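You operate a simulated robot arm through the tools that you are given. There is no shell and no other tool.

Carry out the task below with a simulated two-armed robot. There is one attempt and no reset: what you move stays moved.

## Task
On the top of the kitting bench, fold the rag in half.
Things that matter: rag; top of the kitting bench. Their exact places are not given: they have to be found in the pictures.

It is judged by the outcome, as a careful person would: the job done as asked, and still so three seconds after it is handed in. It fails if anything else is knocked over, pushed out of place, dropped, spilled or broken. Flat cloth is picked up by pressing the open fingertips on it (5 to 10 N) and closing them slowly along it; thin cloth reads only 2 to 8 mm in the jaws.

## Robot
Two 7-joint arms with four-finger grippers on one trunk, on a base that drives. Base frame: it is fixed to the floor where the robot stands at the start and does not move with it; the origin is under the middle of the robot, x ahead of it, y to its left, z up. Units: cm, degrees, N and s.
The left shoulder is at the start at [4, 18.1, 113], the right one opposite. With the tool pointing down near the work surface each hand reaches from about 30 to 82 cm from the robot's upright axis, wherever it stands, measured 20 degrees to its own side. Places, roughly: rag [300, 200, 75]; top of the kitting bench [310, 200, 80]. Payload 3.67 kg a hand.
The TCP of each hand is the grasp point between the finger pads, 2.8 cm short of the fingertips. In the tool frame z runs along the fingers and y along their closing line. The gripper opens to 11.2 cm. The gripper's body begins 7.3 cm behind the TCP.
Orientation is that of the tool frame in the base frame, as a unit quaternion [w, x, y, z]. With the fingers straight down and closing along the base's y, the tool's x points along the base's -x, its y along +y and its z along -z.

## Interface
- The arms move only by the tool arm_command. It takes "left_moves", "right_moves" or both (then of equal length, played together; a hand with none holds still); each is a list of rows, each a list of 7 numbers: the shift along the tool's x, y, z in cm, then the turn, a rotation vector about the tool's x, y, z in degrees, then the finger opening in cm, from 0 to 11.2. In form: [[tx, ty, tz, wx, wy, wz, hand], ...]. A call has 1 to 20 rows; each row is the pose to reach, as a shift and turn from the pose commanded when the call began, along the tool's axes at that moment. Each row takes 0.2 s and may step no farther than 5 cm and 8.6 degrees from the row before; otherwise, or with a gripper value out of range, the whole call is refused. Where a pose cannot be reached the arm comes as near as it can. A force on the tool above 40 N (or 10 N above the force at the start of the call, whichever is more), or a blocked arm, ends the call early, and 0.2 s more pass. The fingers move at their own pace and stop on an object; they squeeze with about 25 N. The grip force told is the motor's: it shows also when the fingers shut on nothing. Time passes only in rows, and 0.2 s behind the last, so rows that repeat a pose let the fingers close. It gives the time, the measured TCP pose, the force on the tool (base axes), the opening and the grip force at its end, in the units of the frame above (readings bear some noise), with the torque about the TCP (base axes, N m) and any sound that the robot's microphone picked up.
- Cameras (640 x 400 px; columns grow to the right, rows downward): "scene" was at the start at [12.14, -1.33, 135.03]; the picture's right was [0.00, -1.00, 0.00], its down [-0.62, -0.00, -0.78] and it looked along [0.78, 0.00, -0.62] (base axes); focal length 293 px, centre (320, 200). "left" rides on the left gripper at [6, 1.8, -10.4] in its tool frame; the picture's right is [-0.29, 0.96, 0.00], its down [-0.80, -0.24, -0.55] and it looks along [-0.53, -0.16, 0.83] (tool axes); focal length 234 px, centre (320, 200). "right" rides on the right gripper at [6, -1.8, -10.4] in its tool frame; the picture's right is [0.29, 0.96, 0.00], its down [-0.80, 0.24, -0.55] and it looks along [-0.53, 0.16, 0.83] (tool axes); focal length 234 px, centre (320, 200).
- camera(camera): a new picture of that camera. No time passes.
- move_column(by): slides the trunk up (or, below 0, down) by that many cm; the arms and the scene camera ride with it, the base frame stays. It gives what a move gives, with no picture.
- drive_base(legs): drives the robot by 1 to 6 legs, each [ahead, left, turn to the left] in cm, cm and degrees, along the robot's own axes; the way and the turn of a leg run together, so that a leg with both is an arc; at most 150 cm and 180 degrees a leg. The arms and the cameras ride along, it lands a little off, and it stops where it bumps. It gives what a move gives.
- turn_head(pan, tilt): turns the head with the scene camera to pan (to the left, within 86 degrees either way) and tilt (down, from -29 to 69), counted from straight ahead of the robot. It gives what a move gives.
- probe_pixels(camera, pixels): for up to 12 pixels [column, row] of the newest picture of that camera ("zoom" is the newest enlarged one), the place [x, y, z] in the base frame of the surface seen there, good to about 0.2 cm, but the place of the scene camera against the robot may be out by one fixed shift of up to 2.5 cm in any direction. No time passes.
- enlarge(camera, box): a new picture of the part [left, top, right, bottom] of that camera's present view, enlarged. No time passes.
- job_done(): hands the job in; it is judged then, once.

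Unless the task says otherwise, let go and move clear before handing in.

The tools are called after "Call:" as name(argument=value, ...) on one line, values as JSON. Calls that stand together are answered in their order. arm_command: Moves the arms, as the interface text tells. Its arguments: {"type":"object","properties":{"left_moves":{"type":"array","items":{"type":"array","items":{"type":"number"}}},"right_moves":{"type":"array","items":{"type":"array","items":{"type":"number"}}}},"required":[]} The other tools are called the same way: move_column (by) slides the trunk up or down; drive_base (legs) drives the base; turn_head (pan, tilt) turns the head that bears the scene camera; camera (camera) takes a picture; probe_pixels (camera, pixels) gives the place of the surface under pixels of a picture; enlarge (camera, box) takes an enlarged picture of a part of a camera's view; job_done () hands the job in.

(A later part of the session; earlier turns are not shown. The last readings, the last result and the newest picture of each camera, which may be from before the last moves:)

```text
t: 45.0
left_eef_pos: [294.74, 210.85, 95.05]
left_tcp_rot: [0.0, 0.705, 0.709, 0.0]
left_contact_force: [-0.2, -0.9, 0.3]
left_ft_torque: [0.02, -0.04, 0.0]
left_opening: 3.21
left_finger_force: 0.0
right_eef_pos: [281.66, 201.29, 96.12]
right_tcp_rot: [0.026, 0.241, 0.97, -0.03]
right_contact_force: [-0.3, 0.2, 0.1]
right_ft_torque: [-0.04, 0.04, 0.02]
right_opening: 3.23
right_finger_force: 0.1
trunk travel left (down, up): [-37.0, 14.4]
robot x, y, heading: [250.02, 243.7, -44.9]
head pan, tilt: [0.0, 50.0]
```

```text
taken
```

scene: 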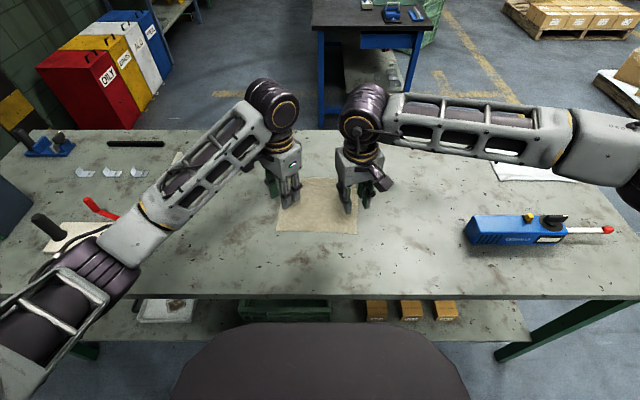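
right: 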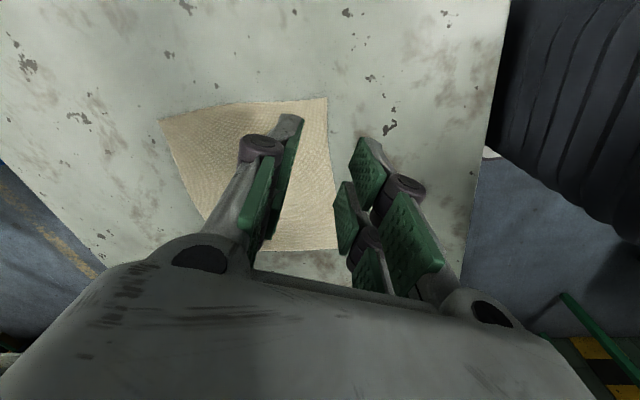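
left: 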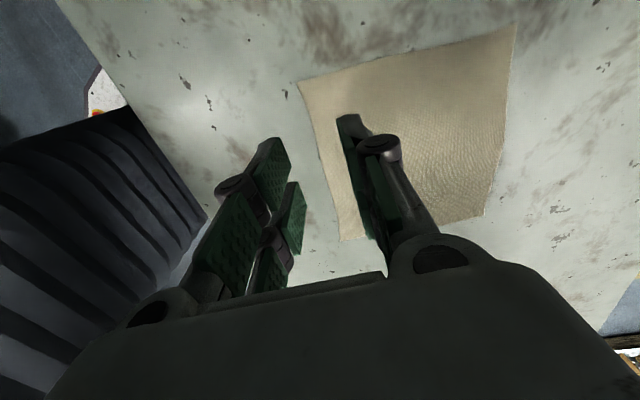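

Both hands are near 45° yaw now (the right with a slight tilt that I'll correct). Next I move both over the far corners, left to about (305.7,199.5) and right to (295.0,188.8), at z≈90, squaring the right hand to quaternion [0,0,1,0].

Call:
arm_command(left_moves=[[-1.9, 1.83, 0, 0, 0, 0, 2.6], [-3.8, 3.67, 0, 0, 0, 0, 2.6], [-5.7, 5.5, 1.0, 0, 0, 0, 2.6], [-7.6, 7.3, 2.0, 0, 0, 0, 2.6], [-9.5, 9.2, 3.5, 0, 0, 0, 2.6], [-11.35, 11.0, 5.0, 0, 0, 0, 2.6], [-11.35, 11.0, 5.0, 0, 0, 0, 2.6]], right_moves=[[-2.87, -0.75, 1.0, -0.58, 0.5, -4.6, 2.6], [-5.73, -1.5, 2.0, -1.15, 1.0, -9.2, 2.6], [-8.6, -2.25, 3.5, -1.7, 1.5, -13.9, 2.6], [-11.5, -3.0, 5.0, -2.3, 2.0, -18.5, 2.6], [-14.3, -3.75, 6.3, -2.9, 2.5, -23.1, 2.6], [-17.2, -4.49, 7.45, -3.45, 2.99, -27.7, 2.6], [-17.2, -4.49, 7.45, -3.45, 2.99, -27.7, 2.6]])

Call:
camera(camera="scene")

Call:
camera(camera="left")

Call:
camera(camera="right")

```text
t: 46.6
left_eef_pos: [306.03, 199.63, 90.16]
left_tcp_rot: [0.0, 0.707, 0.707, 0.0]
left_contact_force: [0.8, 0.1, 0.8]
left_ft_torque: [0.01, -0.01, 0.01]
left_opening: 2.62
left_finger_force: 0.0
right_eef_pos: [292.16, 191.65, 91.27]
right_tcp_rot: [0.006, 0.054, 0.999, -0.008]
right_contact_force: [0.7, -0.2, -0.4]
right_ft_torque: [0.0, 0.02, 0.01]
right_opening: 2.63
right_finger_force: 0.0
right hand out of reach, approached as far as the arm can: row 5, 6, 7
trunk travel left (down, up): [-37.0, 14.4]
robot x, y, heading: [249.98, 243.75, -45.1]
head pan, tilt: [0.0, 50.0]
```

```text
taken
```

scene: 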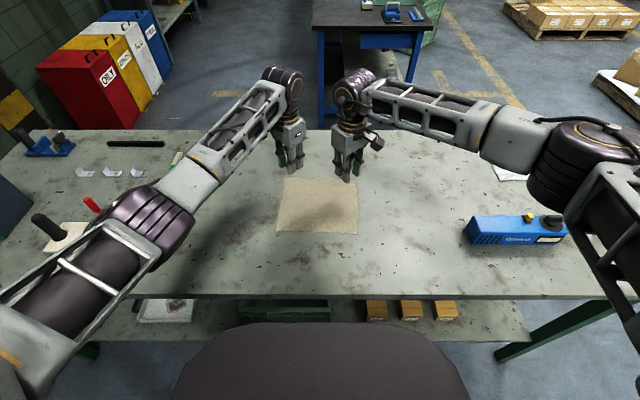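

```text
taken
```

left: 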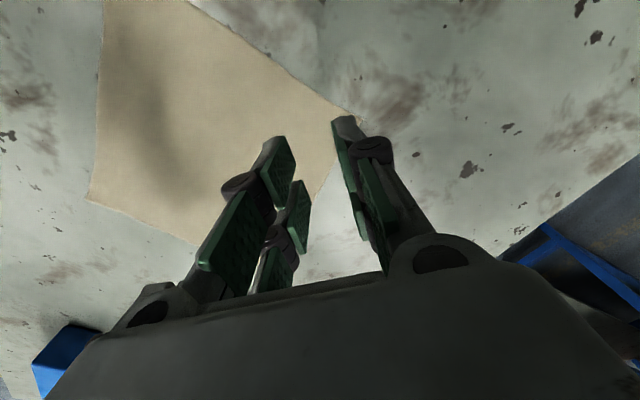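

```text
taken
```

right: 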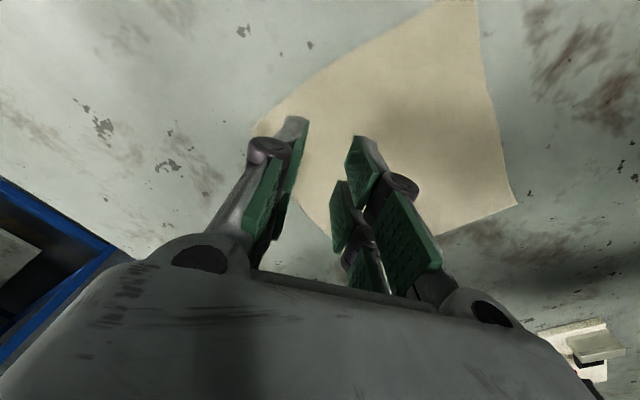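

The left hand hovers over its corner, but the right ran out of reach about 4 cm short. I could creep the base nearer, so I'll check where the lower shelf's front edge is relative to my base.

Call:
probe_pixels(camera="scene", pixels=[[500, 335], [515, 341], [490, 341], [150, 338], [120, 300], [500, 298], [480, 300], [380, 310], [290, 310], [480, 344]])

Call:
enlarge(camera="scene", box=[60, 280, 580, 400])

Call:
probe_pixels(camera="left", pixels=[[358, 117], [200, 5], [92, 200], [190, 240], [320, 190]])

Call:
probe_pixels(camera="right", pixels=[[258, 128], [515, 203], [475, 5], [330, 235], [300, 200], [440, 235]])

```text
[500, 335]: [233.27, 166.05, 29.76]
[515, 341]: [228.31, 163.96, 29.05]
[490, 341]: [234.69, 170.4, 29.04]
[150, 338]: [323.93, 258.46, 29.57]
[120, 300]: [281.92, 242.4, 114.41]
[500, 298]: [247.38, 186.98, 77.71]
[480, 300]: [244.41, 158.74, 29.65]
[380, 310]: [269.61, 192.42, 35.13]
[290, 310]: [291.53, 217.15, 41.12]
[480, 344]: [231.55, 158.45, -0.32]
```

```text
1.23 times, centred on (320, 340) of scene
```

zoom: 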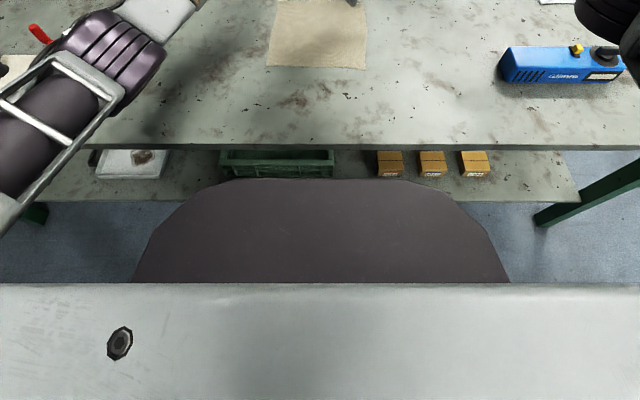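

```text
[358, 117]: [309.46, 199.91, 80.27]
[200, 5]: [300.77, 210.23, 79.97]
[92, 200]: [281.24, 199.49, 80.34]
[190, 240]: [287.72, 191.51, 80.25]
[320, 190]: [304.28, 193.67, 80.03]
```

```text
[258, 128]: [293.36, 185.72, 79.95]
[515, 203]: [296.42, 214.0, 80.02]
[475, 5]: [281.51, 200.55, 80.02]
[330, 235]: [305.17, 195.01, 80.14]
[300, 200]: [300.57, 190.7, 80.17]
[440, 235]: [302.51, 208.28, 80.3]
```

The lower shelf's front edge leaves about 10 cm ahead of my base, so I can creep 6 cm closer; hands are high enough above the rag and clear ahead. Then I'll re-aim both hands.

Call:
drive_base(legs=[[6, 0, 0]])

Call:
camera(camera="scene")

```text
t: 47.6
left_eef_pos: [310.27, 195.56, 90.26]
left_tcp_rot: [0.001, 0.706, 0.708, -0.001]
left_contact_force: [0.0, 0.2, -0.4]
left_ft_torque: [-0.03, 0.02, -0.03]
left_opening: 2.58
left_finger_force: 0.1
right_eef_pos: [296.14, 187.39, 91.31]
right_tcp_rot: [0.005, 0.054, 0.998, -0.008]
right_contact_force: [0.2, 0.4, 0.4]
right_ft_torque: [0.02, 0.01, -0.01]
right_opening: 2.56
right_finger_force: 0.1
trunk travel left (down, up): [-37.0, 14.4]
robot x, y, heading: [253.81, 239.85, -44.9]
head pan, tilt: [0.0, 50.0]
```

```text
taken
```

scene: 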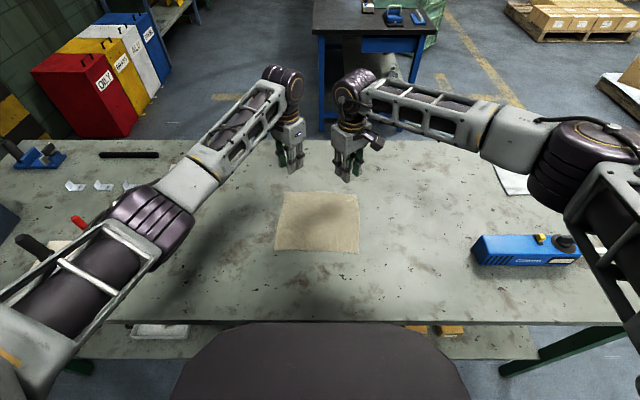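

The base is 6 cm closer. Now I aim the left TCP at (306.2,199.6) and the right at (294.3,188.9), z≈87, with the right squared up.

Call:
arm_command(left_moves=[[2.0, -2.0, 1.0, 0, 0, 0, 2.6], [4.04, -4.07, 2.2, 0, 0, 0, 2.6], [4.04, -4.07, 3.2, 0, 0, 0, 2.6], [4.04, -4.07, 3.2, 0, 0, 0, 2.6]], right_moves=[[1.0, 0.65, 1.5, -0.46, 0.28, -3.1, 2.6], [1.99, 1.3, 3.0, -0.92, 0.57, -6.2, 2.6], [1.99, 1.3, 4.26, -0.92, 0.57, -6.2, 2.6], [1.99, 1.3, 4.26, -0.92, 0.57, -6.2, 2.6]])

Call:
camera(camera="left")

Call:
camera(camera="right")

Call:
camera(camera="scene")

```text
t: 48.6
left_eef_pos: [306.04, 199.62, 87.1]
left_tcp_rot: [0.001, 0.706, 0.708, 0.0]
left_contact_force: [-0.9, -0.1, 0.2]
left_ft_torque: [-0.01, 0.02, 0.02]
left_opening: 2.57
left_finger_force: 0.1
right_eef_pos: [295.07, 188.29, 88.82]
right_tcp_rot: [0.004, 0.018, 1.0, -0.003]
right_contact_force: [0.2, 0.5, -0.1]
right_ft_torque: [0.0, -0.01, 0.02]
right_opening: 2.6
right_finger_force: 0.1
right hand out of reach, approached as far as the arm can: row 2, 3, 4
trunk travel left (down, up): [-37.0, 14.4]
robot x, y, heading: [254.15, 239.9, -44.9]
head pan, tilt: [0.0, 50.0]
```

```text
taken
```

left: 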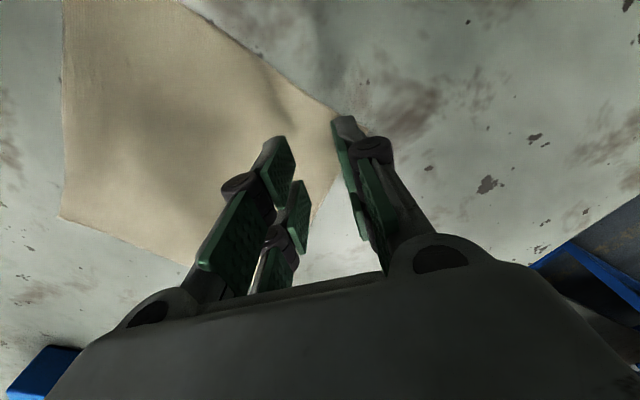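

```text
taken
```

right: 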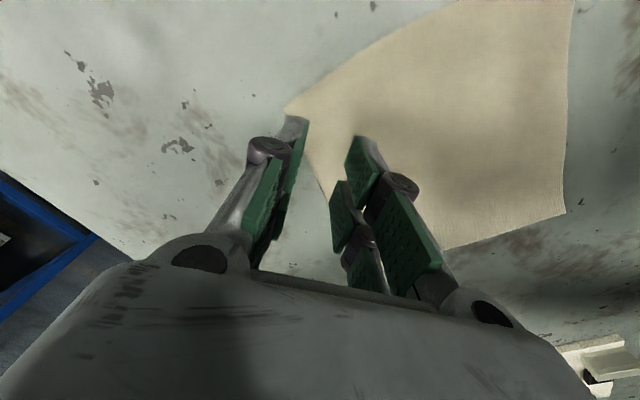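

```text
taken
```

scene: 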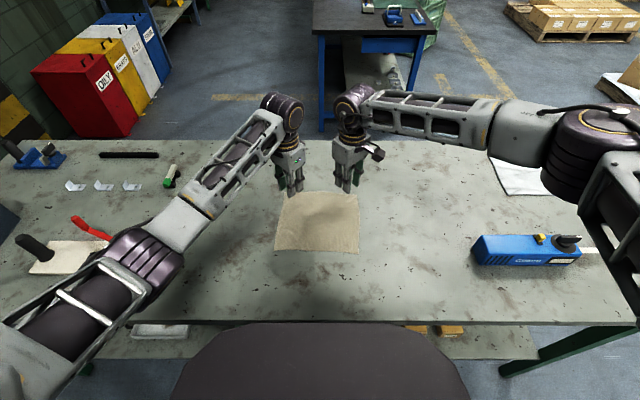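

The right hand again stops short (its wrist roll is at a limit when yawed this way), while the left turned easily in the positive sense. I'll raise both hands and turn the right hand the other way so both close across the far edge, keeping the hands about 14+ cm apart.

Call:
arm_command(left_moves=[[0, 0, -3, 0, 0, 0, 2.6], [0, 0, -6, 0, 0, 8, 2.6], [0, 0, -8, 0, 0, 16, 2.6], [0, 0, -8, 0, 0, 24, 2.6], [0, 0, -8, 0, 0, 32, 2.6], [0, 0, -8, 0, 0, 40, 2.6], [0, 0, -8, 0, 0, 47.5, 2.6], [0, 0, -8, 0, 0, 47.5, 2.6], [0, 0, -8, 0, 0, 47.5, 2.6]], right_moves=[[0.5, 0.5, -3, 0, 0, 0, 2.6], [1, 1, -6, 0, 0, 8, 2.6], [1.5, 1.5, -7, 0, 0, 16, 2.6], [2, 2, -7, 0, 0, 24, 2.6], [2.5, 2.5, -7, 0, 0, 32, 2.6], [2.8, 2.8, -7, 0, 0, 40, 2.6], [2.8, 2.8, -7, 0, 0, 48, 2.6], [2.8, 2.8, -7, 0, 0, 56, 2.6], [2.8, 2.8, -7, 0, 0, 56, 2.6]])

Call:
camera(camera="scene")

```text
t: 50.6
left_eef_pos: [306.12, 199.52, 94.92]
left_tcp_rot: [0.001, 0.932, 0.363, 0.0]
left_contact_force: [-0.2, -0.1, 0.2]
left_ft_torque: [0.0, 0.02, 0.02]
left_opening: 2.6
left_finger_force: 0.1
right_eef_pos: [292.09, 190.88, 95.82]
right_tcp_rot: [0.001, 0.47, 0.883, 0.0]
right_contact_force: [-1.0, -0.3, -0.2]
right_ft_torque: [0.02, -0.01, 0.04]
right_opening: 2.59
right_finger_force: 0.0
right hand out of reach, approached as far as the arm can: row 1
trunk travel left (down, up): [-37.0, 14.4]
robot x, y, heading: [254.8, 239.89, -44.7]
head pan, tilt: [0.0, 50.0]
```

```text
taken
```

scene: 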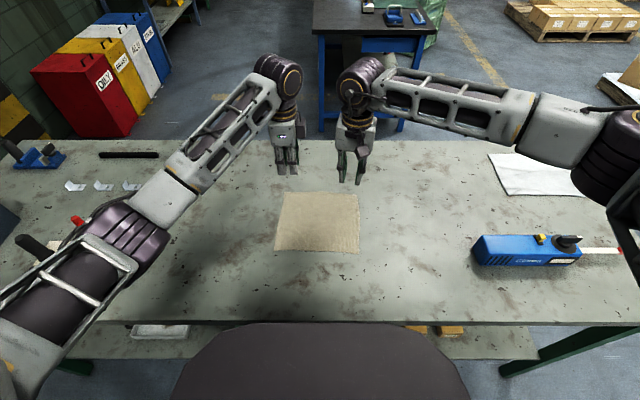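

The right hand turned freely this way. I'll continue its turn by another 81.5°, watching the gap to the left hand.

Call:
arm_command(right_moves=[[0, 0, 0, 0, 0, 8.2, 2.6], [0, 0, 0, 0, 0, 16.4, 2.6], [0, 0, 0, 0, 0, 24.5, 2.6], [0, 0, 0, 0, 0, 32.6, 2.6], [0, 0, 0, 0, 0, 40.8, 2.6], [0, 0, 0, 0, 0, 49, 2.6], [0, 0, 0, 0, 0, 57, 2.6], [0, 0, 0, 0, 0, 65.2, 2.6], [0, 0, 0, 0, 0, 73.4, 2.6], [0, 0, 0, 0, 0, 81.5, 2.6], [0, 0, 0, 0, 0, 81.5, 2.6]])

Call:
camera(camera="scene")

Call:
camera(camera="left")

Call:
camera(camera="right")

```text
t: 53.0
left_eef_pos: [306.07, 199.47, 94.96]
left_tcp_rot: [0.0, 0.932, 0.364, -0.001]
left_contact_force: [0.3, -0.7, -0.9]
left_ft_torque: [0.02, 0.02, -0.04]
left_opening: 2.59
left_finger_force: 0.1
right_eef_pos: [292.14, 191.14, 95.8]
right_tcp_rot: [0.0, 0.932, 0.362, 0.001]
right_contact_force: [-0.7, 0.3, 1.0]
right_ft_torque: [-0.01, 0.01, 0.03]
right_opening: 2.61
right_finger_force: 0.1
trunk travel left (down, up): [-37.0, 14.4]
robot x, y, heading: [254.19, 239.56, -45.2]
head pan, tilt: [0.0, 50.0]
```

```text
taken
```

scene: 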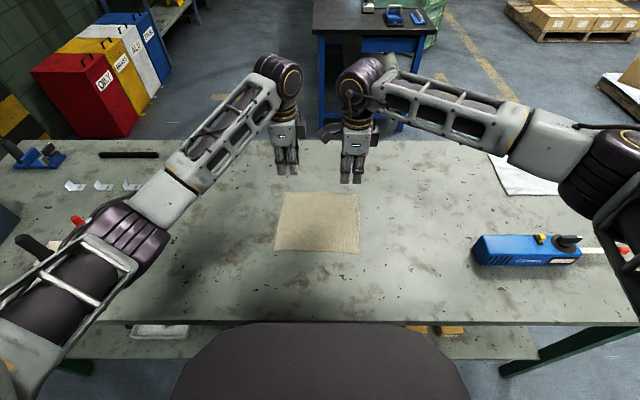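

```text
taken
```

left: 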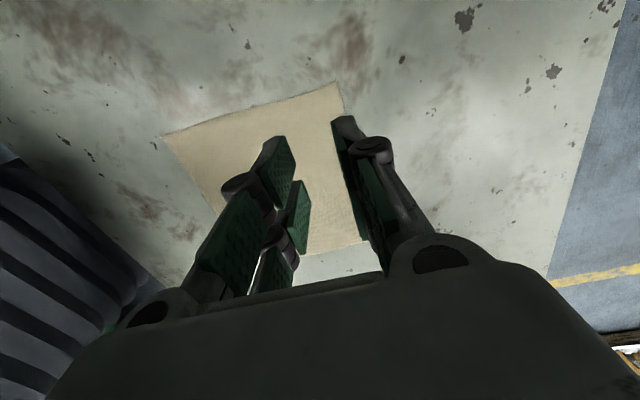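

```text
taken
```

right: 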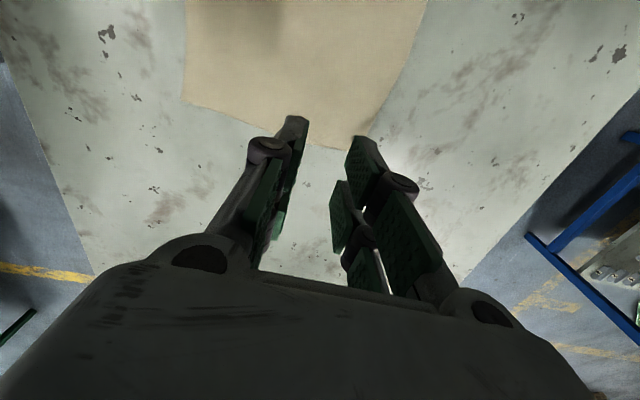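

Both hands now close across the far edge with ~16 cm between them. I'll probe the rag's far edge and corners in the gripper pictures to place the fingers exactly.

Call:
probe_pixels(camera="left", pixels=[[336, 86], [166, 136], [250, 110], [300, 97], [356, 238], [345, 120], [310, 250], [215, 205]])

Call:
probe_pixels(camera="right", pixels=[[366, 132], [187, 102], [325, 145], [385, 100], [404, 60], [424, 5], [260, 122], [344, 146]])

Call:
enlarge(camera="right", box=[160, 0, 480, 200])

Call:
enlarge(camera="left", box=[200, 60, 440, 210])

```text
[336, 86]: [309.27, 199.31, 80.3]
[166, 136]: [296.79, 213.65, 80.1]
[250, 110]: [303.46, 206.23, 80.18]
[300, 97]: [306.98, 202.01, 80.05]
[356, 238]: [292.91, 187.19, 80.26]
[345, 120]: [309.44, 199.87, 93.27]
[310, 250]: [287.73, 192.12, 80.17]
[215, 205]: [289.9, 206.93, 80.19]
```

```text
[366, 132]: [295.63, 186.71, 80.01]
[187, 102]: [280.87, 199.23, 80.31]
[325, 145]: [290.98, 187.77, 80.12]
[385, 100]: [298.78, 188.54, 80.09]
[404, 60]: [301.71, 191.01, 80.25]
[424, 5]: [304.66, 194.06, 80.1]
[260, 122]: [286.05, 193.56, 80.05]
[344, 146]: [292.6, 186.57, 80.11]
```

```text
2.00 times, centred on (320, 100) of right
```

zoom: 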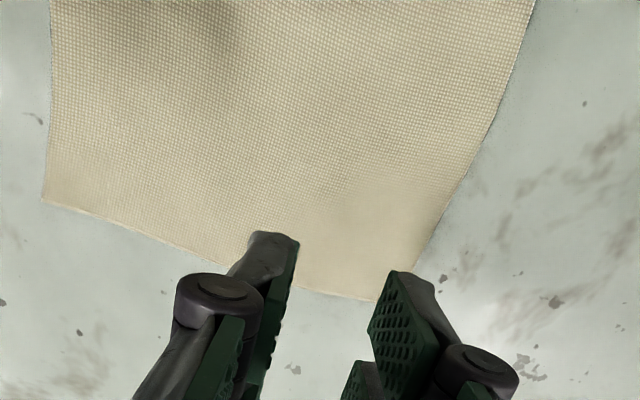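

```text
2.67 times, centred on (320, 135) of left
```

zoom: 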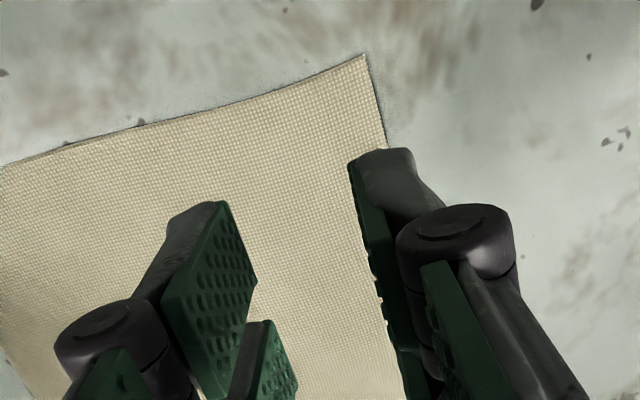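

The far edge runs FL (309.3,199.3) → (301.7,191.0) → FR (293.4,185.7). I'll place both TCPs about 2 cm inside the edge (left 305.9,198.6; right 294.3,188.2) and come down to z≈84, just above contact.

Call:
arm_command(left_moves=[[-0.75, 0.51, 2, 0, 0, 0, 2.6], [-0.75, 0.51, 4.5, 0, 0, 0, 2.6], [-0.75, 0.51, 7, 0, 0, 0, 2.6], [-0.75, 0.51, 9.5, 0, 0, 0, 2.6], [-0.75, 0.51, 10.9, 0, 0, 0, 2.6], [-0.75, 0.51, 10.9, 0, 0, 0, 2.6]], right_moves=[[-0.2, 1.8, 2, 0, 0, 0, 2.6], [-0.36, 3.51, 4.5, 0, 0, 0, 2.6], [-0.36, 3.51, 7.5, 0, 0, 0, 2.6], [-0.36, 3.51, 10, 0, 0, 0, 2.6], [-0.36, 3.51, 11.8, 0, 0, 0, 2.6], [-0.36, 3.51, 11.8, 0, 0, 0, 2.6]])

Call:
camera(camera="scene")

Call:
camera(camera="left")

Call:
camera(camera="right")

```text
t: 54.4
left_eef_pos: [305.99, 198.67, 84.13]
left_tcp_rot: [0.0, 0.932, 0.363, 0.001]
left_contact_force: [-0.1, -0.2, 0.3]
left_ft_torque: [-0.02, -0.01, -0.02]
left_opening: 2.6
left_finger_force: 0.0
right_eef_pos: [294.29, 188.31, 83.92]
right_tcp_rot: [-0.001, 0.932, 0.362, 0.001]
right_contact_force: [0.3, 0.2, -0.1]
right_ft_torque: [-0.03, 0.0, -0.01]
right_opening: 2.59
right_finger_force: 0.1
trunk travel left (down, up): [-37.0, 14.4]
robot x, y, heading: [254.2, 239.76, -45.1]
head pan, tilt: [0.0, 50.0]
```

```text
taken
```

scene: 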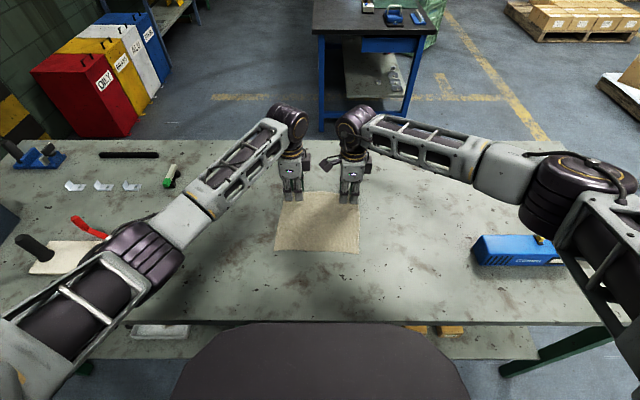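

```text
taken
```

left: 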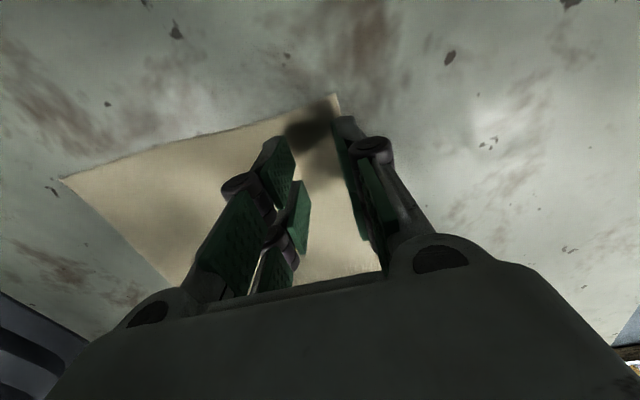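

```text
taken
```

right: 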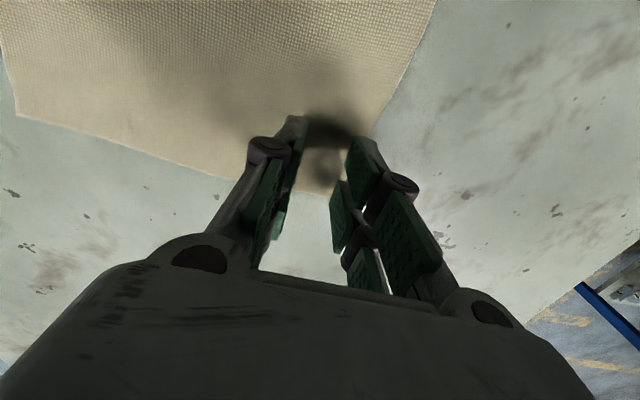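

Both hands are in place: projecting the pixels, FL corner sits at left-tool (3.4,1.6) and FR's edge at right-tool (-2.3,1.5). I'll shift slightly toward me (0.4/0.2 cm) for more overlap and lower slowly to first touch.

Call:
arm_command(left_moves=[[0, -0.4, 0.4, 0, 0, 0, 2.6], [0, -0.4, 0.7, 0, 0, 0, 2.6], [0, -0.4, 0.95, 0, 0, 0, 2.6], [0, -0.4, 1.15, 0, 0, 0, 2.6], [0, -0.4, 1.15, 0, 0, 0, 2.6]], right_moves=[[0, -0.2, 0.3, 0, 0, 0, 2.6], [0, -0.2, 0.6, 0, 0, 0, 2.6], [0, -0.2, 0.8, 0, 0, 0, 2.6], [0, -0.2, 0.95, 0, 0, 0, 2.6], [0, -0.2, 0.95, 0, 0, 0, 2.6]])

```text
t: 55.6
left_eef_pos: [305.61, 198.98, 82.98]
left_tcp_rot: [-0.001, 0.932, 0.363, 0.0]
left_contact_force: [0.1, -1.3, -0.4]
left_ft_torque: [-0.03, 0.02, 0.01]
left_opening: 2.59
left_finger_force: 0.1
right_eef_pos: [294.18, 188.47, 83.05]
right_tcp_rot: [0.0, 0.932, 0.363, 0.001]
right_contact_force: [0.6, -0.3, 0.0]
right_ft_torque: [0.0, -0.04, -0.01]
right_opening: 2.6
right_finger_force: 0.0
trunk travel left (down, up): [-37.0, 14.4]
robot x, y, heading: [254.1, 239.48, -44.7]
head pan, tilt: [0.0, 50.0]
```

Still no contact at z≈83.0. I'll go down another 0.3 cm in small steps.

Call:
arm_command(left_moves=[[0, 0, 0.1, 0, 0, 0, 2.6], [0, 0, 0.2, 0, 0, 0, 2.6], [0, 0, 0.3, 0, 0, 0, 2.6], [0, 0, 0.3, 0, 0, 0, 2.6]], right_moves=[[0, 0, 0.1, 0, 0, 0, 2.6], [0, 0, 0.2, 0, 0, 0, 2.6], [0, 0, 0.3, 0, 0, 0, 2.6], [0, 0, 0.3, 0, 0, 0, 2.6]])

```text
t: 56.6
left_eef_pos: [305.6, 198.86, 82.86]
left_tcp_rot: [0.002, 0.932, 0.363, 0.0]
left_contact_force: [1.0, -2.0, 10.0]
left_ft_torque: [0.01, -0.03, -0.01]
left_opening: 2.56
left_finger_force: 0.0
right_eef_pos: [294.07, 188.52, 82.97]
right_tcp_rot: [0.0, 0.932, 0.363, 0.001]
right_contact_force: [0.6, 0.5, 0.1]
right_ft_torque: [0.02, -0.01, -0.04]
right_opening: 2.59
right_finger_force: 0.0
trunk travel left (down, up): [-37.0, 14.4]
robot x, y, heading: [254.58, 239.56, -44.8]
head pan, tilt: [0.0, 50.0]
```

The left presses with 10 N now; the right isn't touching yet. I'll ease the left by 0.05 and lower the right by 0.15.

Call:
arm_command(left_moves=[[0, 0, -0.03, 0, 0, 0, 2.6], [0, 0, -0.05, 0, 0, 0, 2.6], [0, 0, -0.05, 0, 0, 0, 2.6]], right_moves=[[0, 0, 0.08, 0, 0, 0, 2.6], [0, 0, 0.15, 0, 0, 0, 2.6], [0, 0, 0.15, 0, 0, 0, 2.6]])

```text
t: 57.4
left_eef_pos: [305.58, 199.0, 82.84]
left_tcp_rot: [0.002, 0.932, 0.363, 0.0]
left_contact_force: [1.3, -1.2, 10.8]
left_ft_torque: [-0.06, -0.04, -0.02]
left_opening: 2.59
left_finger_force: 0.1
right_eef_pos: [294.22, 188.59, 82.83]
right_tcp_rot: [0.0, 0.932, 0.362, 0.002]
right_contact_force: [0.7, -1.3, 9.7]
right_ft_torque: [-0.08, 0.09, -0.01]
right_opening: 2.6
right_finger_force: 0.1
trunk travel left (down, up): [-37.0, 14.4]
robot x, y, heading: [254.32, 239.39, -44.8]
head pan, tilt: [0.0, 50.0]
```

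Both hands press at about 10 N. Now I close the fingers slowly along the cloth, easing very slightly.

Call:
arm_command(left_moves=[[0, 0, -0.03, 0, 0, 0, 2.45], [0, 0, -0.03, 0, 0, 0, 2.3], [0, 0, -0.03, 0, 0, 0, 2.15], [0, 0, -0.03, 0, 0, 0, 2.0], [0, 0, -0.03, 0, 0, 0, 1.85], [0, 0, -0.03, 0, 0, 0, 1.7], [0, 0, -0.03, 0, 0, 0, 1.55], [0, 0, -0.03, 0, 0, 0, 1.4], [0, 0, -0.03, 0, 0, 0, 1.25], [0, 0, -0.03, 0, 0, 0, 1.1]], right_moves=[[0, 0, -0.02, 0, 0, 0, 2.45], [0, 0, -0.02, 0, 0, 0, 2.3], [0, 0, -0.02, 0, 0, 0, 2.15], [0, 0, -0.02, 0, 0, 0, 2.0], [0, 0, -0.02, 0, 0, 0, 1.85], [0, 0, -0.02, 0, 0, 0, 1.7], [0, 0, -0.02, 0, 0, 0, 1.55], [0, 0, -0.02, 0, 0, 0, 1.4], [0, 0, -0.02, 0, 0, 0, 1.25], [0, 0, -0.02, 0, 0, 0, 1.1]])

Call:
camera(camera="left")

Call:
camera(camera="right")

```text
t: 59.6
left_eef_pos: [305.63, 199.06, 82.85]
left_tcp_rot: [0.001, 0.932, 0.363, 0.0]
left_contact_force: [-1.3, -0.6, 3.8]
left_ft_torque: [-0.01, 0.01, 0.01]
left_opening: 1.08
left_finger_force: 0.0
right_eef_pos: [294.19, 188.54, 82.82]
right_tcp_rot: [0.001, 0.932, 0.363, 0.001]
right_contact_force: [0.1, 1.2, 11.5]
right_ft_torque: [-0.08, 0.06, 0.0]
right_opening: 1.04
right_finger_force: 0.1
trunk travel left (down, up): [-37.0, 14.4]
robot x, y, heading: [254.53, 239.66, -44.9]
head pan, tilt: [0.0, 50.0]
```

```text
taken
```

left: 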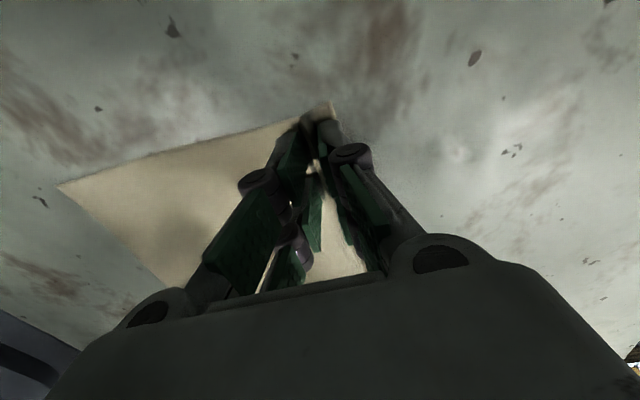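

```text
taken
```

right: 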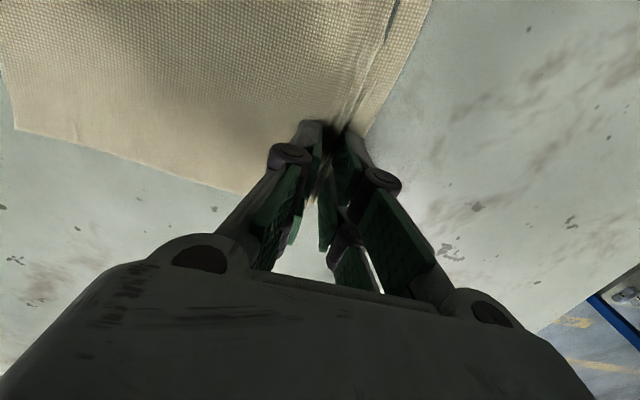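

A ridge of cloth is forming between the fingers (right picture, from (390,20) to (345,120)). The left force fell to 3.8 N so I press it a little more and keep closing.

Call:
arm_command(left_moves=[[0, 0, 0.03, 0, 0, 0, 1.0], [0, 0, 0.04, 0, 0, 0, 0.85], [0, 0, 0.04, 0, 0, 0, 0.7], [0, 0, 0.04, 0, 0, 0, 0.55], [0, 0, 0.04, 0, 0, 0, 0.4], [0, 0, 0.04, 0, 0, 0, 0.25], [0, 0, 0.04, 0, 0, 0, 0.1], [0, 0, 0.04, 0, 0, 0, 0], [0, 0, 0.04, 0, 0, 0, 0], [0, 0, 0.04, 0, 0, 0, 0]], right_moves=[[0, 0, -0.02, 0, 0, 0, 1.0], [0, 0, -0.02, 0, 0, 0, 0.85], [0, 0, -0.02, 0, 0, 0, 0.7], [0, 0, -0.02, 0, 0, 0, 0.55], [0, 0, -0.02, 0, 0, 0, 0.4], [0, 0, -0.02, 0, 0, 0, 0.25], [0, 0, -0.02, 0, 0, 0, 0.1], [0, 0, -0.02, 0, 0, 0, 0], [0, 0, -0.02, 0, 0, 0, 0], [0, 0, -0.02, 0, 0, 0, 0]])

Call:
camera(camera="left")

Call:
camera(camera="right")

Call:
camera(camera="scene")

```text
t: 61.8
left_eef_pos: [305.65, 199.0, 82.73]
left_tcp_rot: [0.002, 0.932, 0.363, 0.0]
left_contact_force: [-1.2, -0.7, 1.4]
left_ft_torque: [-0.01, -0.02, -0.01]
left_opening: 0.23
left_finger_force: 28.1
right_eef_pos: [294.2, 188.49, 82.79]
right_tcp_rot: [-0.001, 0.932, 0.362, 0.001]
right_contact_force: [1.1, -0.1, 0.1]
right_ft_torque: [-0.01, -0.01, -0.01]
right_opening: 0.26
right_finger_force: 26.4
trunk travel left (down, up): [-37.0, 14.4]
robot x, y, heading: [254.05, 239.47, -44.8]
head pan, tilt: [0.0, 50.0]
```

```text
taken
```

left: 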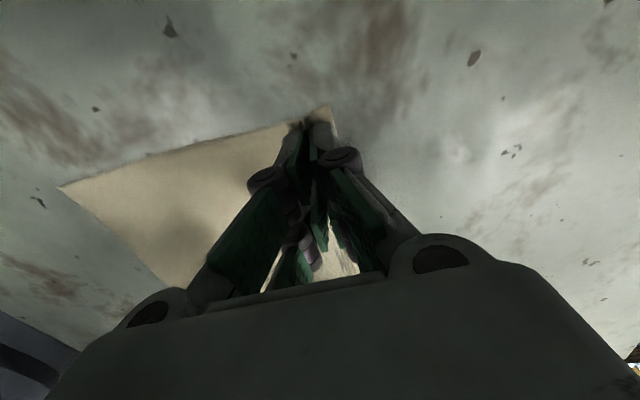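

```text
taken
```

right: 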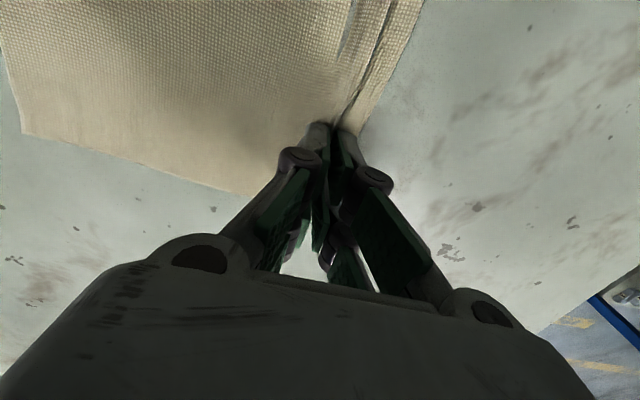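

```text
taken
```

scene: 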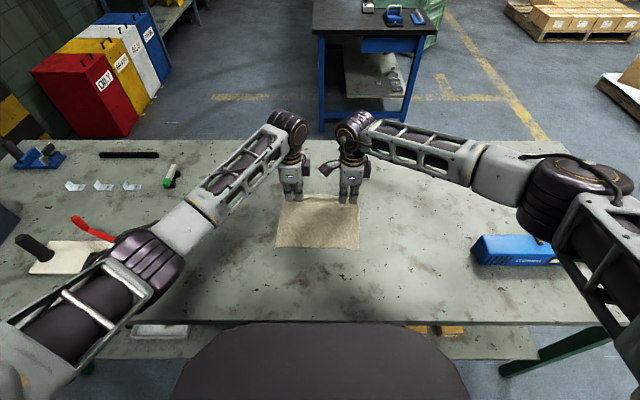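

Openings read 2.3 and 2.6 mm with ~27 N grip, so cloth is in both jaws. I'll lift 4 cm while drawing slightly toward me, then check.

Call:
arm_command(left_moves=[[0, 0, -0.5, 0, 0, 0, 0], [0, -0.2, -1.2, 0, 0, 0, 0], [0, -0.4, -2.0, 0, 0, 0, 0], [0, -0.7, -3.0, 0, 0, 0, 0], [0, -1.0, -4.0, 0, 0, 0, 0], [0, -1.0, -4.0, 0, 0, 0, 0]], right_moves=[[0, 0, -0.5, 0, 0, 0, 0], [0, -0.2, -1.2, 0, 0, 0, 0], [0, -0.4, -2.0, 0, 0, 0, 0], [0, -0.7, -3.0, 0, 0, 0, 0], [0, -1.0, -4.0, 0, 0, 0, 0], [0, -1.0, -4.0, 0, 0, 0, 0]])

Call:
enlarge(camera="scene", box=[220, 130, 420, 265])

Call:
camera(camera="left")

Call:
camera(camera="right")

```text
t: 63.2
left_eef_pos: [304.98, 199.66, 86.7]
left_tcp_rot: [0.0, 0.931, 0.364, 0.0]
left_contact_force: [-0.3, -0.5, -1.3]
left_ft_torque: [0.01, 0.03, 0.0]
left_opening: 0.28
left_finger_force: 25.3
right_eef_pos: [293.66, 189.15, 86.52]
right_tcp_rot: [0.0, 0.932, 0.363, 0.001]
right_contact_force: [0.8, 0.1, 0.6]
right_ft_torque: [0.01, 0.01, -0.01]
right_opening: 0.22
right_finger_force: 23.7
trunk travel left (down, up): [-37.0, 14.4]
robot x, y, heading: [254.5, 239.54, -45.1]
head pan, tilt: [0.0, 50.0]
```

```text
2.96 times, centred on (320, 198) of scene
```

zoom: 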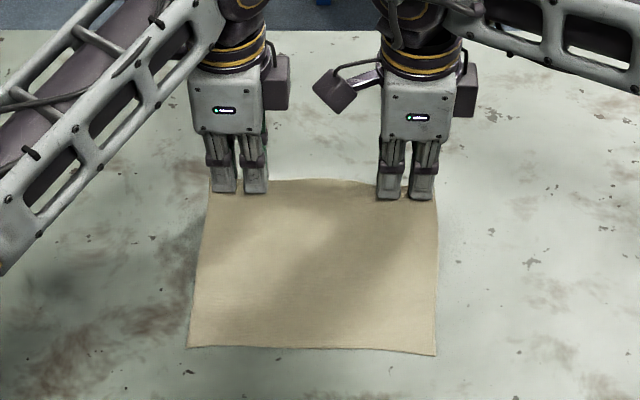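

```text
taken
```

left: 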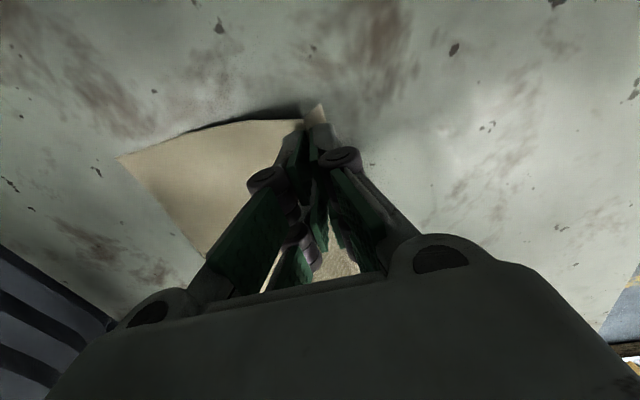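

```text
taken
```

right: 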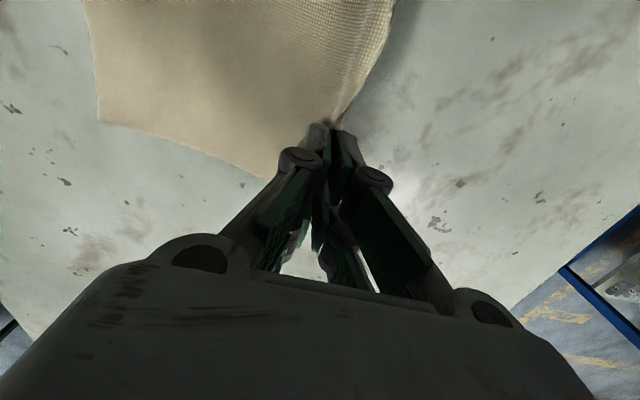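

Both far corners are lifted and held. I'll probe the near edge and sheet now to compute the fold target.

Call:
probe_pixels(camera="zoom", pixels=[[190, 346], [434, 353], [310, 347], [250, 345], [380, 350], [310, 270], [310, 184], [223, 190], [255, 190], [390, 197], [422, 197], [310, 220]])

Call:
probe_pixels(camera="left", pixels=[[122, 158], [207, 253], [160, 200], [315, 108]])

Call:
probe_pixels(camera="right", pixels=[[99, 121], [180, 143], [264, 176], [345, 120]])

```text
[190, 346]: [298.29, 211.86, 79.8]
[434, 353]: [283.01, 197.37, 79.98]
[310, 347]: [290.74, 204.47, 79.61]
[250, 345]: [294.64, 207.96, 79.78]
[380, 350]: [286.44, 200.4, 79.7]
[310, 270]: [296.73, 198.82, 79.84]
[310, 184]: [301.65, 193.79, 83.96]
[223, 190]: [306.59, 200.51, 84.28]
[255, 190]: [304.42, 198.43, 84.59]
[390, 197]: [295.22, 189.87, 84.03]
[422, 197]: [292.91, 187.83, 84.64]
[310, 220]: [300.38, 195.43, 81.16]
```

```text
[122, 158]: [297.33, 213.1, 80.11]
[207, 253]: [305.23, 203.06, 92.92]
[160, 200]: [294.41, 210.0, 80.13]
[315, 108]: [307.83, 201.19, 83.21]
```

```text
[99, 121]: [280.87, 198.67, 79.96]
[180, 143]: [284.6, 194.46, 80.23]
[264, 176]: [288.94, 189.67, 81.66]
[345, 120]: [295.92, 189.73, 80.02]
```

The near edge lies at about 43.95 along the fold axis and the pinches at 59, so I'll arc both hands about 13-14.5 cm toward me, staying low enough not to drag the sheet, while tilting the fingers up to 30° to point away. First half of the arc now.

Call:
arm_command(left_moves=[[0, -0.6, -0.6, 0, 0, 0, 0], [0, -1.2, -1.1, 0, 0, 0, 0], [0, -1.95, -1.5, -2, 0, 0, 0], [0.05, -2.7, -1.8, -4, 0, 0, 0], [0.05, -3.55, -2.05, -6, 0, 0, 0], [0.1, -4.4, -2.27, -8, 0, 0, 0], [0.1, -5.25, -2.37, -10, 0, 0, 0], [0.1, -6.1, -2.44, -12, 0, 0, 0], [0.1, -6.95, -2.4, -14, 0, 0, 0], [0.1, -7.8, -2.3, -16, 0, 0, 0]], right_moves=[[0, -0.6, -0.6, 0, 0, 0, 0], [0, -1.2, -1.1, 0, 0, 0, 0], [0, -1.95, -1.5, -2, 0, 0, 0], [0.05, -2.7, -1.8, -4, 0, 0, 0], [0.05, -3.55, -2.05, -6, 0, 0, 0], [0.1, -4.4, -2.27, -8, 0, 0, 0], [0.1, -5.25, -2.37, -10, 0, 0, 0], [0.1, -6.1, -2.44, -12, 0, 0, 0], [0.1, -6.95, -2.4, -14, 0, 0, 0], [0.1, -7.8, -2.3, -16, 0, 0, 0]])

Call:
enlarge(camera="scene", box=[220, 130, 420, 265])

Call:
camera(camera="left")

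Call:
camera(camera="right")

```text
t: 65.4
left_eef_pos: [299.74, 205.44, 89.02]
left_tcp_rot: [0.131, 0.923, 0.359, 0.051]
left_contact_force: [-0.1, 0.7, 0.9]
left_ft_torque: [0.01, -0.02, -0.01]
left_opening: 0.2
left_finger_force: 26.2
right_eef_pos: [288.32, 194.95, 89.01]
right_tcp_rot: [0.131, 0.923, 0.358, 0.052]
right_contact_force: [-0.6, 0.9, -0.1]
right_ft_torque: [-0.01, -0.03, 0.0]
right_opening: 0.29
right_finger_force: 27.2
trunk travel left (down, up): [-37.0, 14.4]
robot x, y, heading: [254.06, 240.02, -44.9]
head pan, tilt: [0.0, 50.0]
```

```text
2.96 times, centred on (320, 198) of scene
```

zoom: 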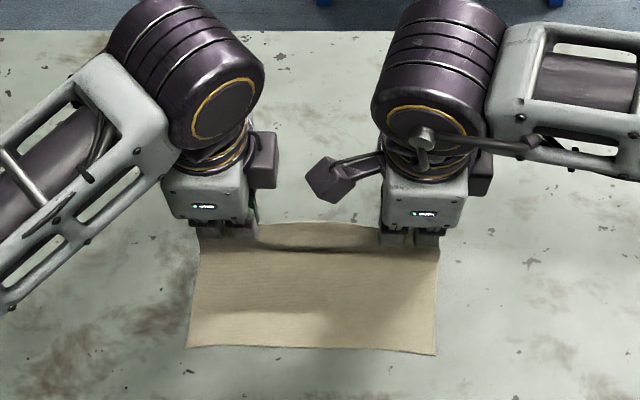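

```text
taken
```

left: 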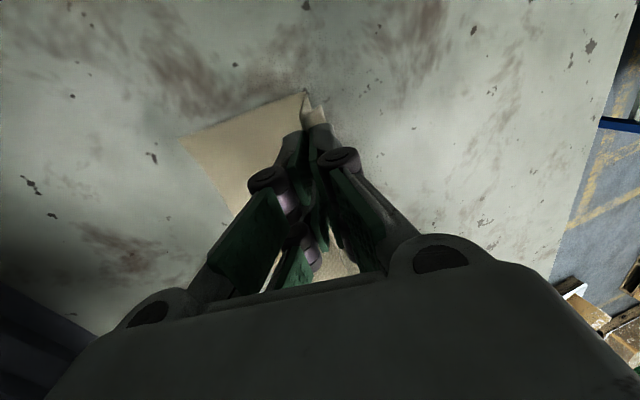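

```text
taken
```

right: 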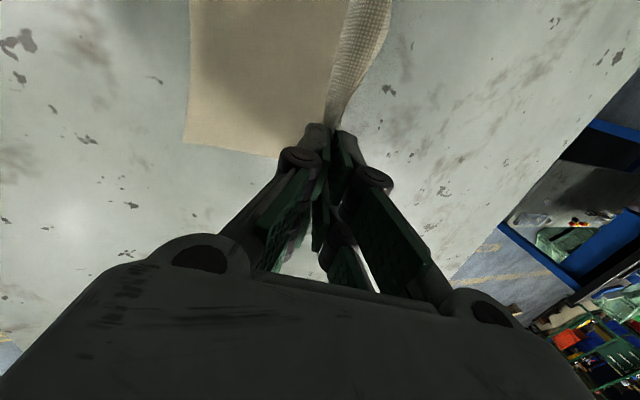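

The far half is lifting cleanly and the near half stays flat. I'll play the second half of the arc, ending with fingertips about 0.6 cm above the lower layer, 2 cm inside the near edge.

Call:
arm_command(left_moves=[[0, -0.89, 0.0, -2, 0, 0, 0], [0, -1.79, 0.08, -4, 0, 0, 0], [0, -2.74, 0.31, -6, 0, 0, 0], [0.05, -3.67, 0.65, -8, 0, 0, 0], [0.05, -4.53, 1.1, -10, 0, 0, 0], [0.1, -5.35, 1.62, -12, 0, 0, 0], [0.1, -6.12, 2.1, -13, 0, 0, 0], [0.1, -6.88, 2.58, -14, 0, 0, 0], [0.1, -7.5, 2.95, -14, 0, 0, 0], [0.1, -7.85, 3.16, -14, 0, 0, 0], [0.1, -7.85, 3.16, -14, 0, 0, 0]], right_moves=[[0, -0.89, 0.0, -2, 0, 0, 0], [0, -1.79, 0.08, -4, 0, 0, 0], [0, -2.74, 0.31, -6, 0, 0, 0], [0.05, -3.67, 0.65, -8, 0, 0, 0], [0.05, -4.53, 1.1, -10, 0, 0, 0], [0.1, -5.35, 1.62, -12, 0, 0, 0], [0.1, -6.12, 2.1, -13, 0, 0, 0], [0.1, -6.88, 2.58, -14, 0, 0, 0], [0.1, -7.5, 2.95, -14, 0, 0, 0], [0.1, -7.85, 3.16, -14, 0, 0, 0], [0.1, -7.85, 3.16, -14, 0, 0, 0]])

Call:
camera(camera="scene")

Call:
enlarge(camera="scene", box=[220, 150, 420, 275])

Call:
camera(camera="left")

Call:
camera(camera="right")

```text
t: 67.8
left_eef_pos: [295.3, 210.57, 83.69]
left_tcp_rot: [0.243, 0.9, 0.351, 0.094]
left_contact_force: [0.0, -0.8, -1.7]
left_ft_torque: [0.04, 0.02, -0.01]
left_opening: 0.22
left_finger_force: 23.9
right_eef_pos: [283.87, 200.04, 83.75]
right_tcp_rot: [0.241, 0.9, 0.35, 0.094]
right_contact_force: [1.2, 0.4, -1.0]
right_ft_torque: [0.0, -0.02, -0.04]
right_opening: 0.26
right_finger_force: 27.4
trunk travel left (down, up): [-37.0, 14.4]
robot x, y, heading: [254.47, 239.79, -45.3]
head pan, tilt: [0.0, 50.0]
```

```text
taken
```

scene: 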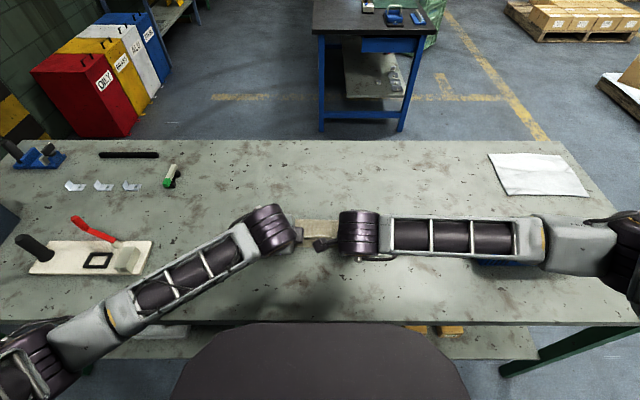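

```text
3.20 times, centred on (320, 212) of scene
```

zoom: 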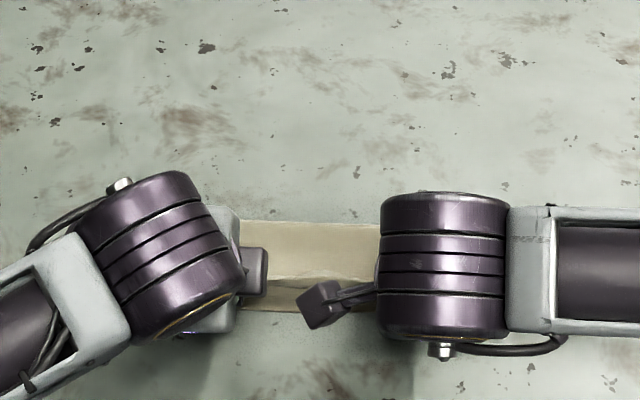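

```text
taken
```

left: 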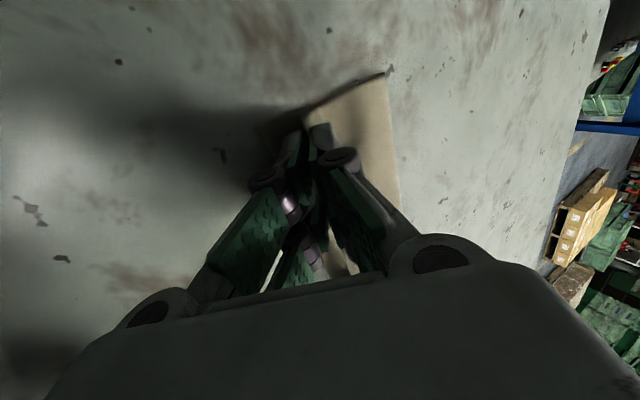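

```text
taken
```

right: 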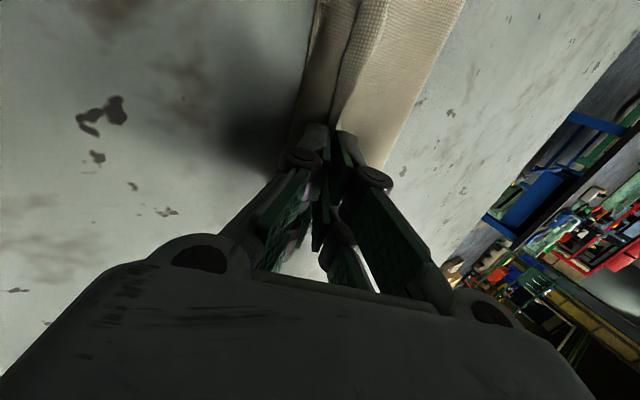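

The rag is folded over and held; the crease shows at zoom row ~222, the top flap's edge near row 278, and the near edge at row ~312. I'll probe these.

Call:
probe_pixels(camera="zoom", pixels=[[310, 224], [310, 245], [310, 268], [310, 276], [295, 283], [290, 295], [285, 308], [360, 226], [260, 224], [350, 276], [275, 300], [375, 290]])

Call:
enlarge(camera="scene", box=[285, 210, 345, 255])

Call:
enlarge(camera="right", box=[240, 0, 480, 150])

Call:
enlarge(camera="left", box=[220, 50, 460, 200])

```text
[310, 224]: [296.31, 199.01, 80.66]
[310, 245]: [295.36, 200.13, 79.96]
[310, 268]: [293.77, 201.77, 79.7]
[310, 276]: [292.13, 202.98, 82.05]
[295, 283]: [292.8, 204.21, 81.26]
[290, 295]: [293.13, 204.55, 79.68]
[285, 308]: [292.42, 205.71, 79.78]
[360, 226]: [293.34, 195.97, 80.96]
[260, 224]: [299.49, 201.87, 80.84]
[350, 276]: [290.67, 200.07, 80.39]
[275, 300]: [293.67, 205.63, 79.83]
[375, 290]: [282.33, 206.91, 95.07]
```

```text
8.89 times, centred on (315, 232) of scene
```

zoom: 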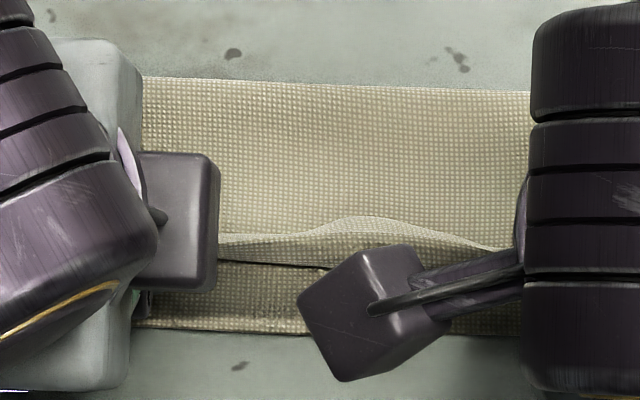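

```text
2.67 times, centred on (360, 75) of right
```

zoom: 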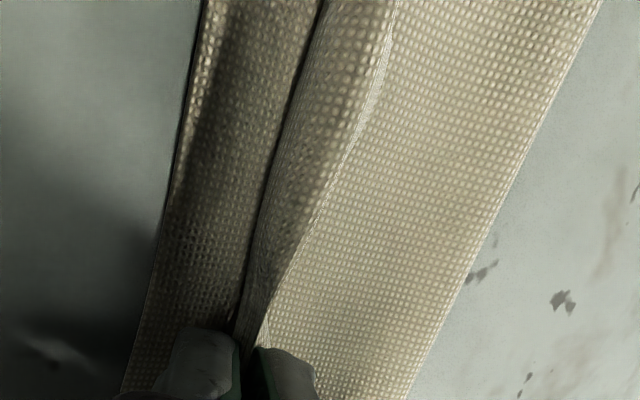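

```text
2.67 times, centred on (340, 125) of left
```

zoom: 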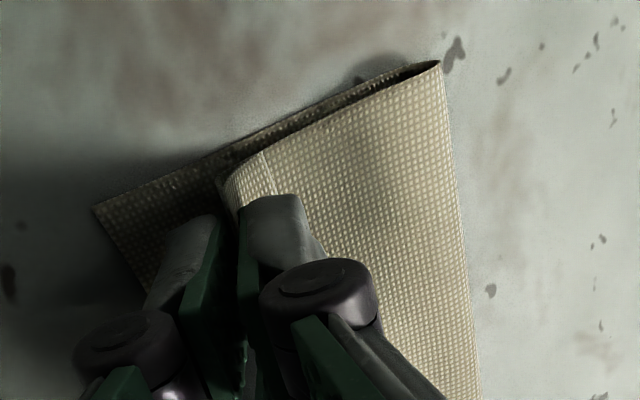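

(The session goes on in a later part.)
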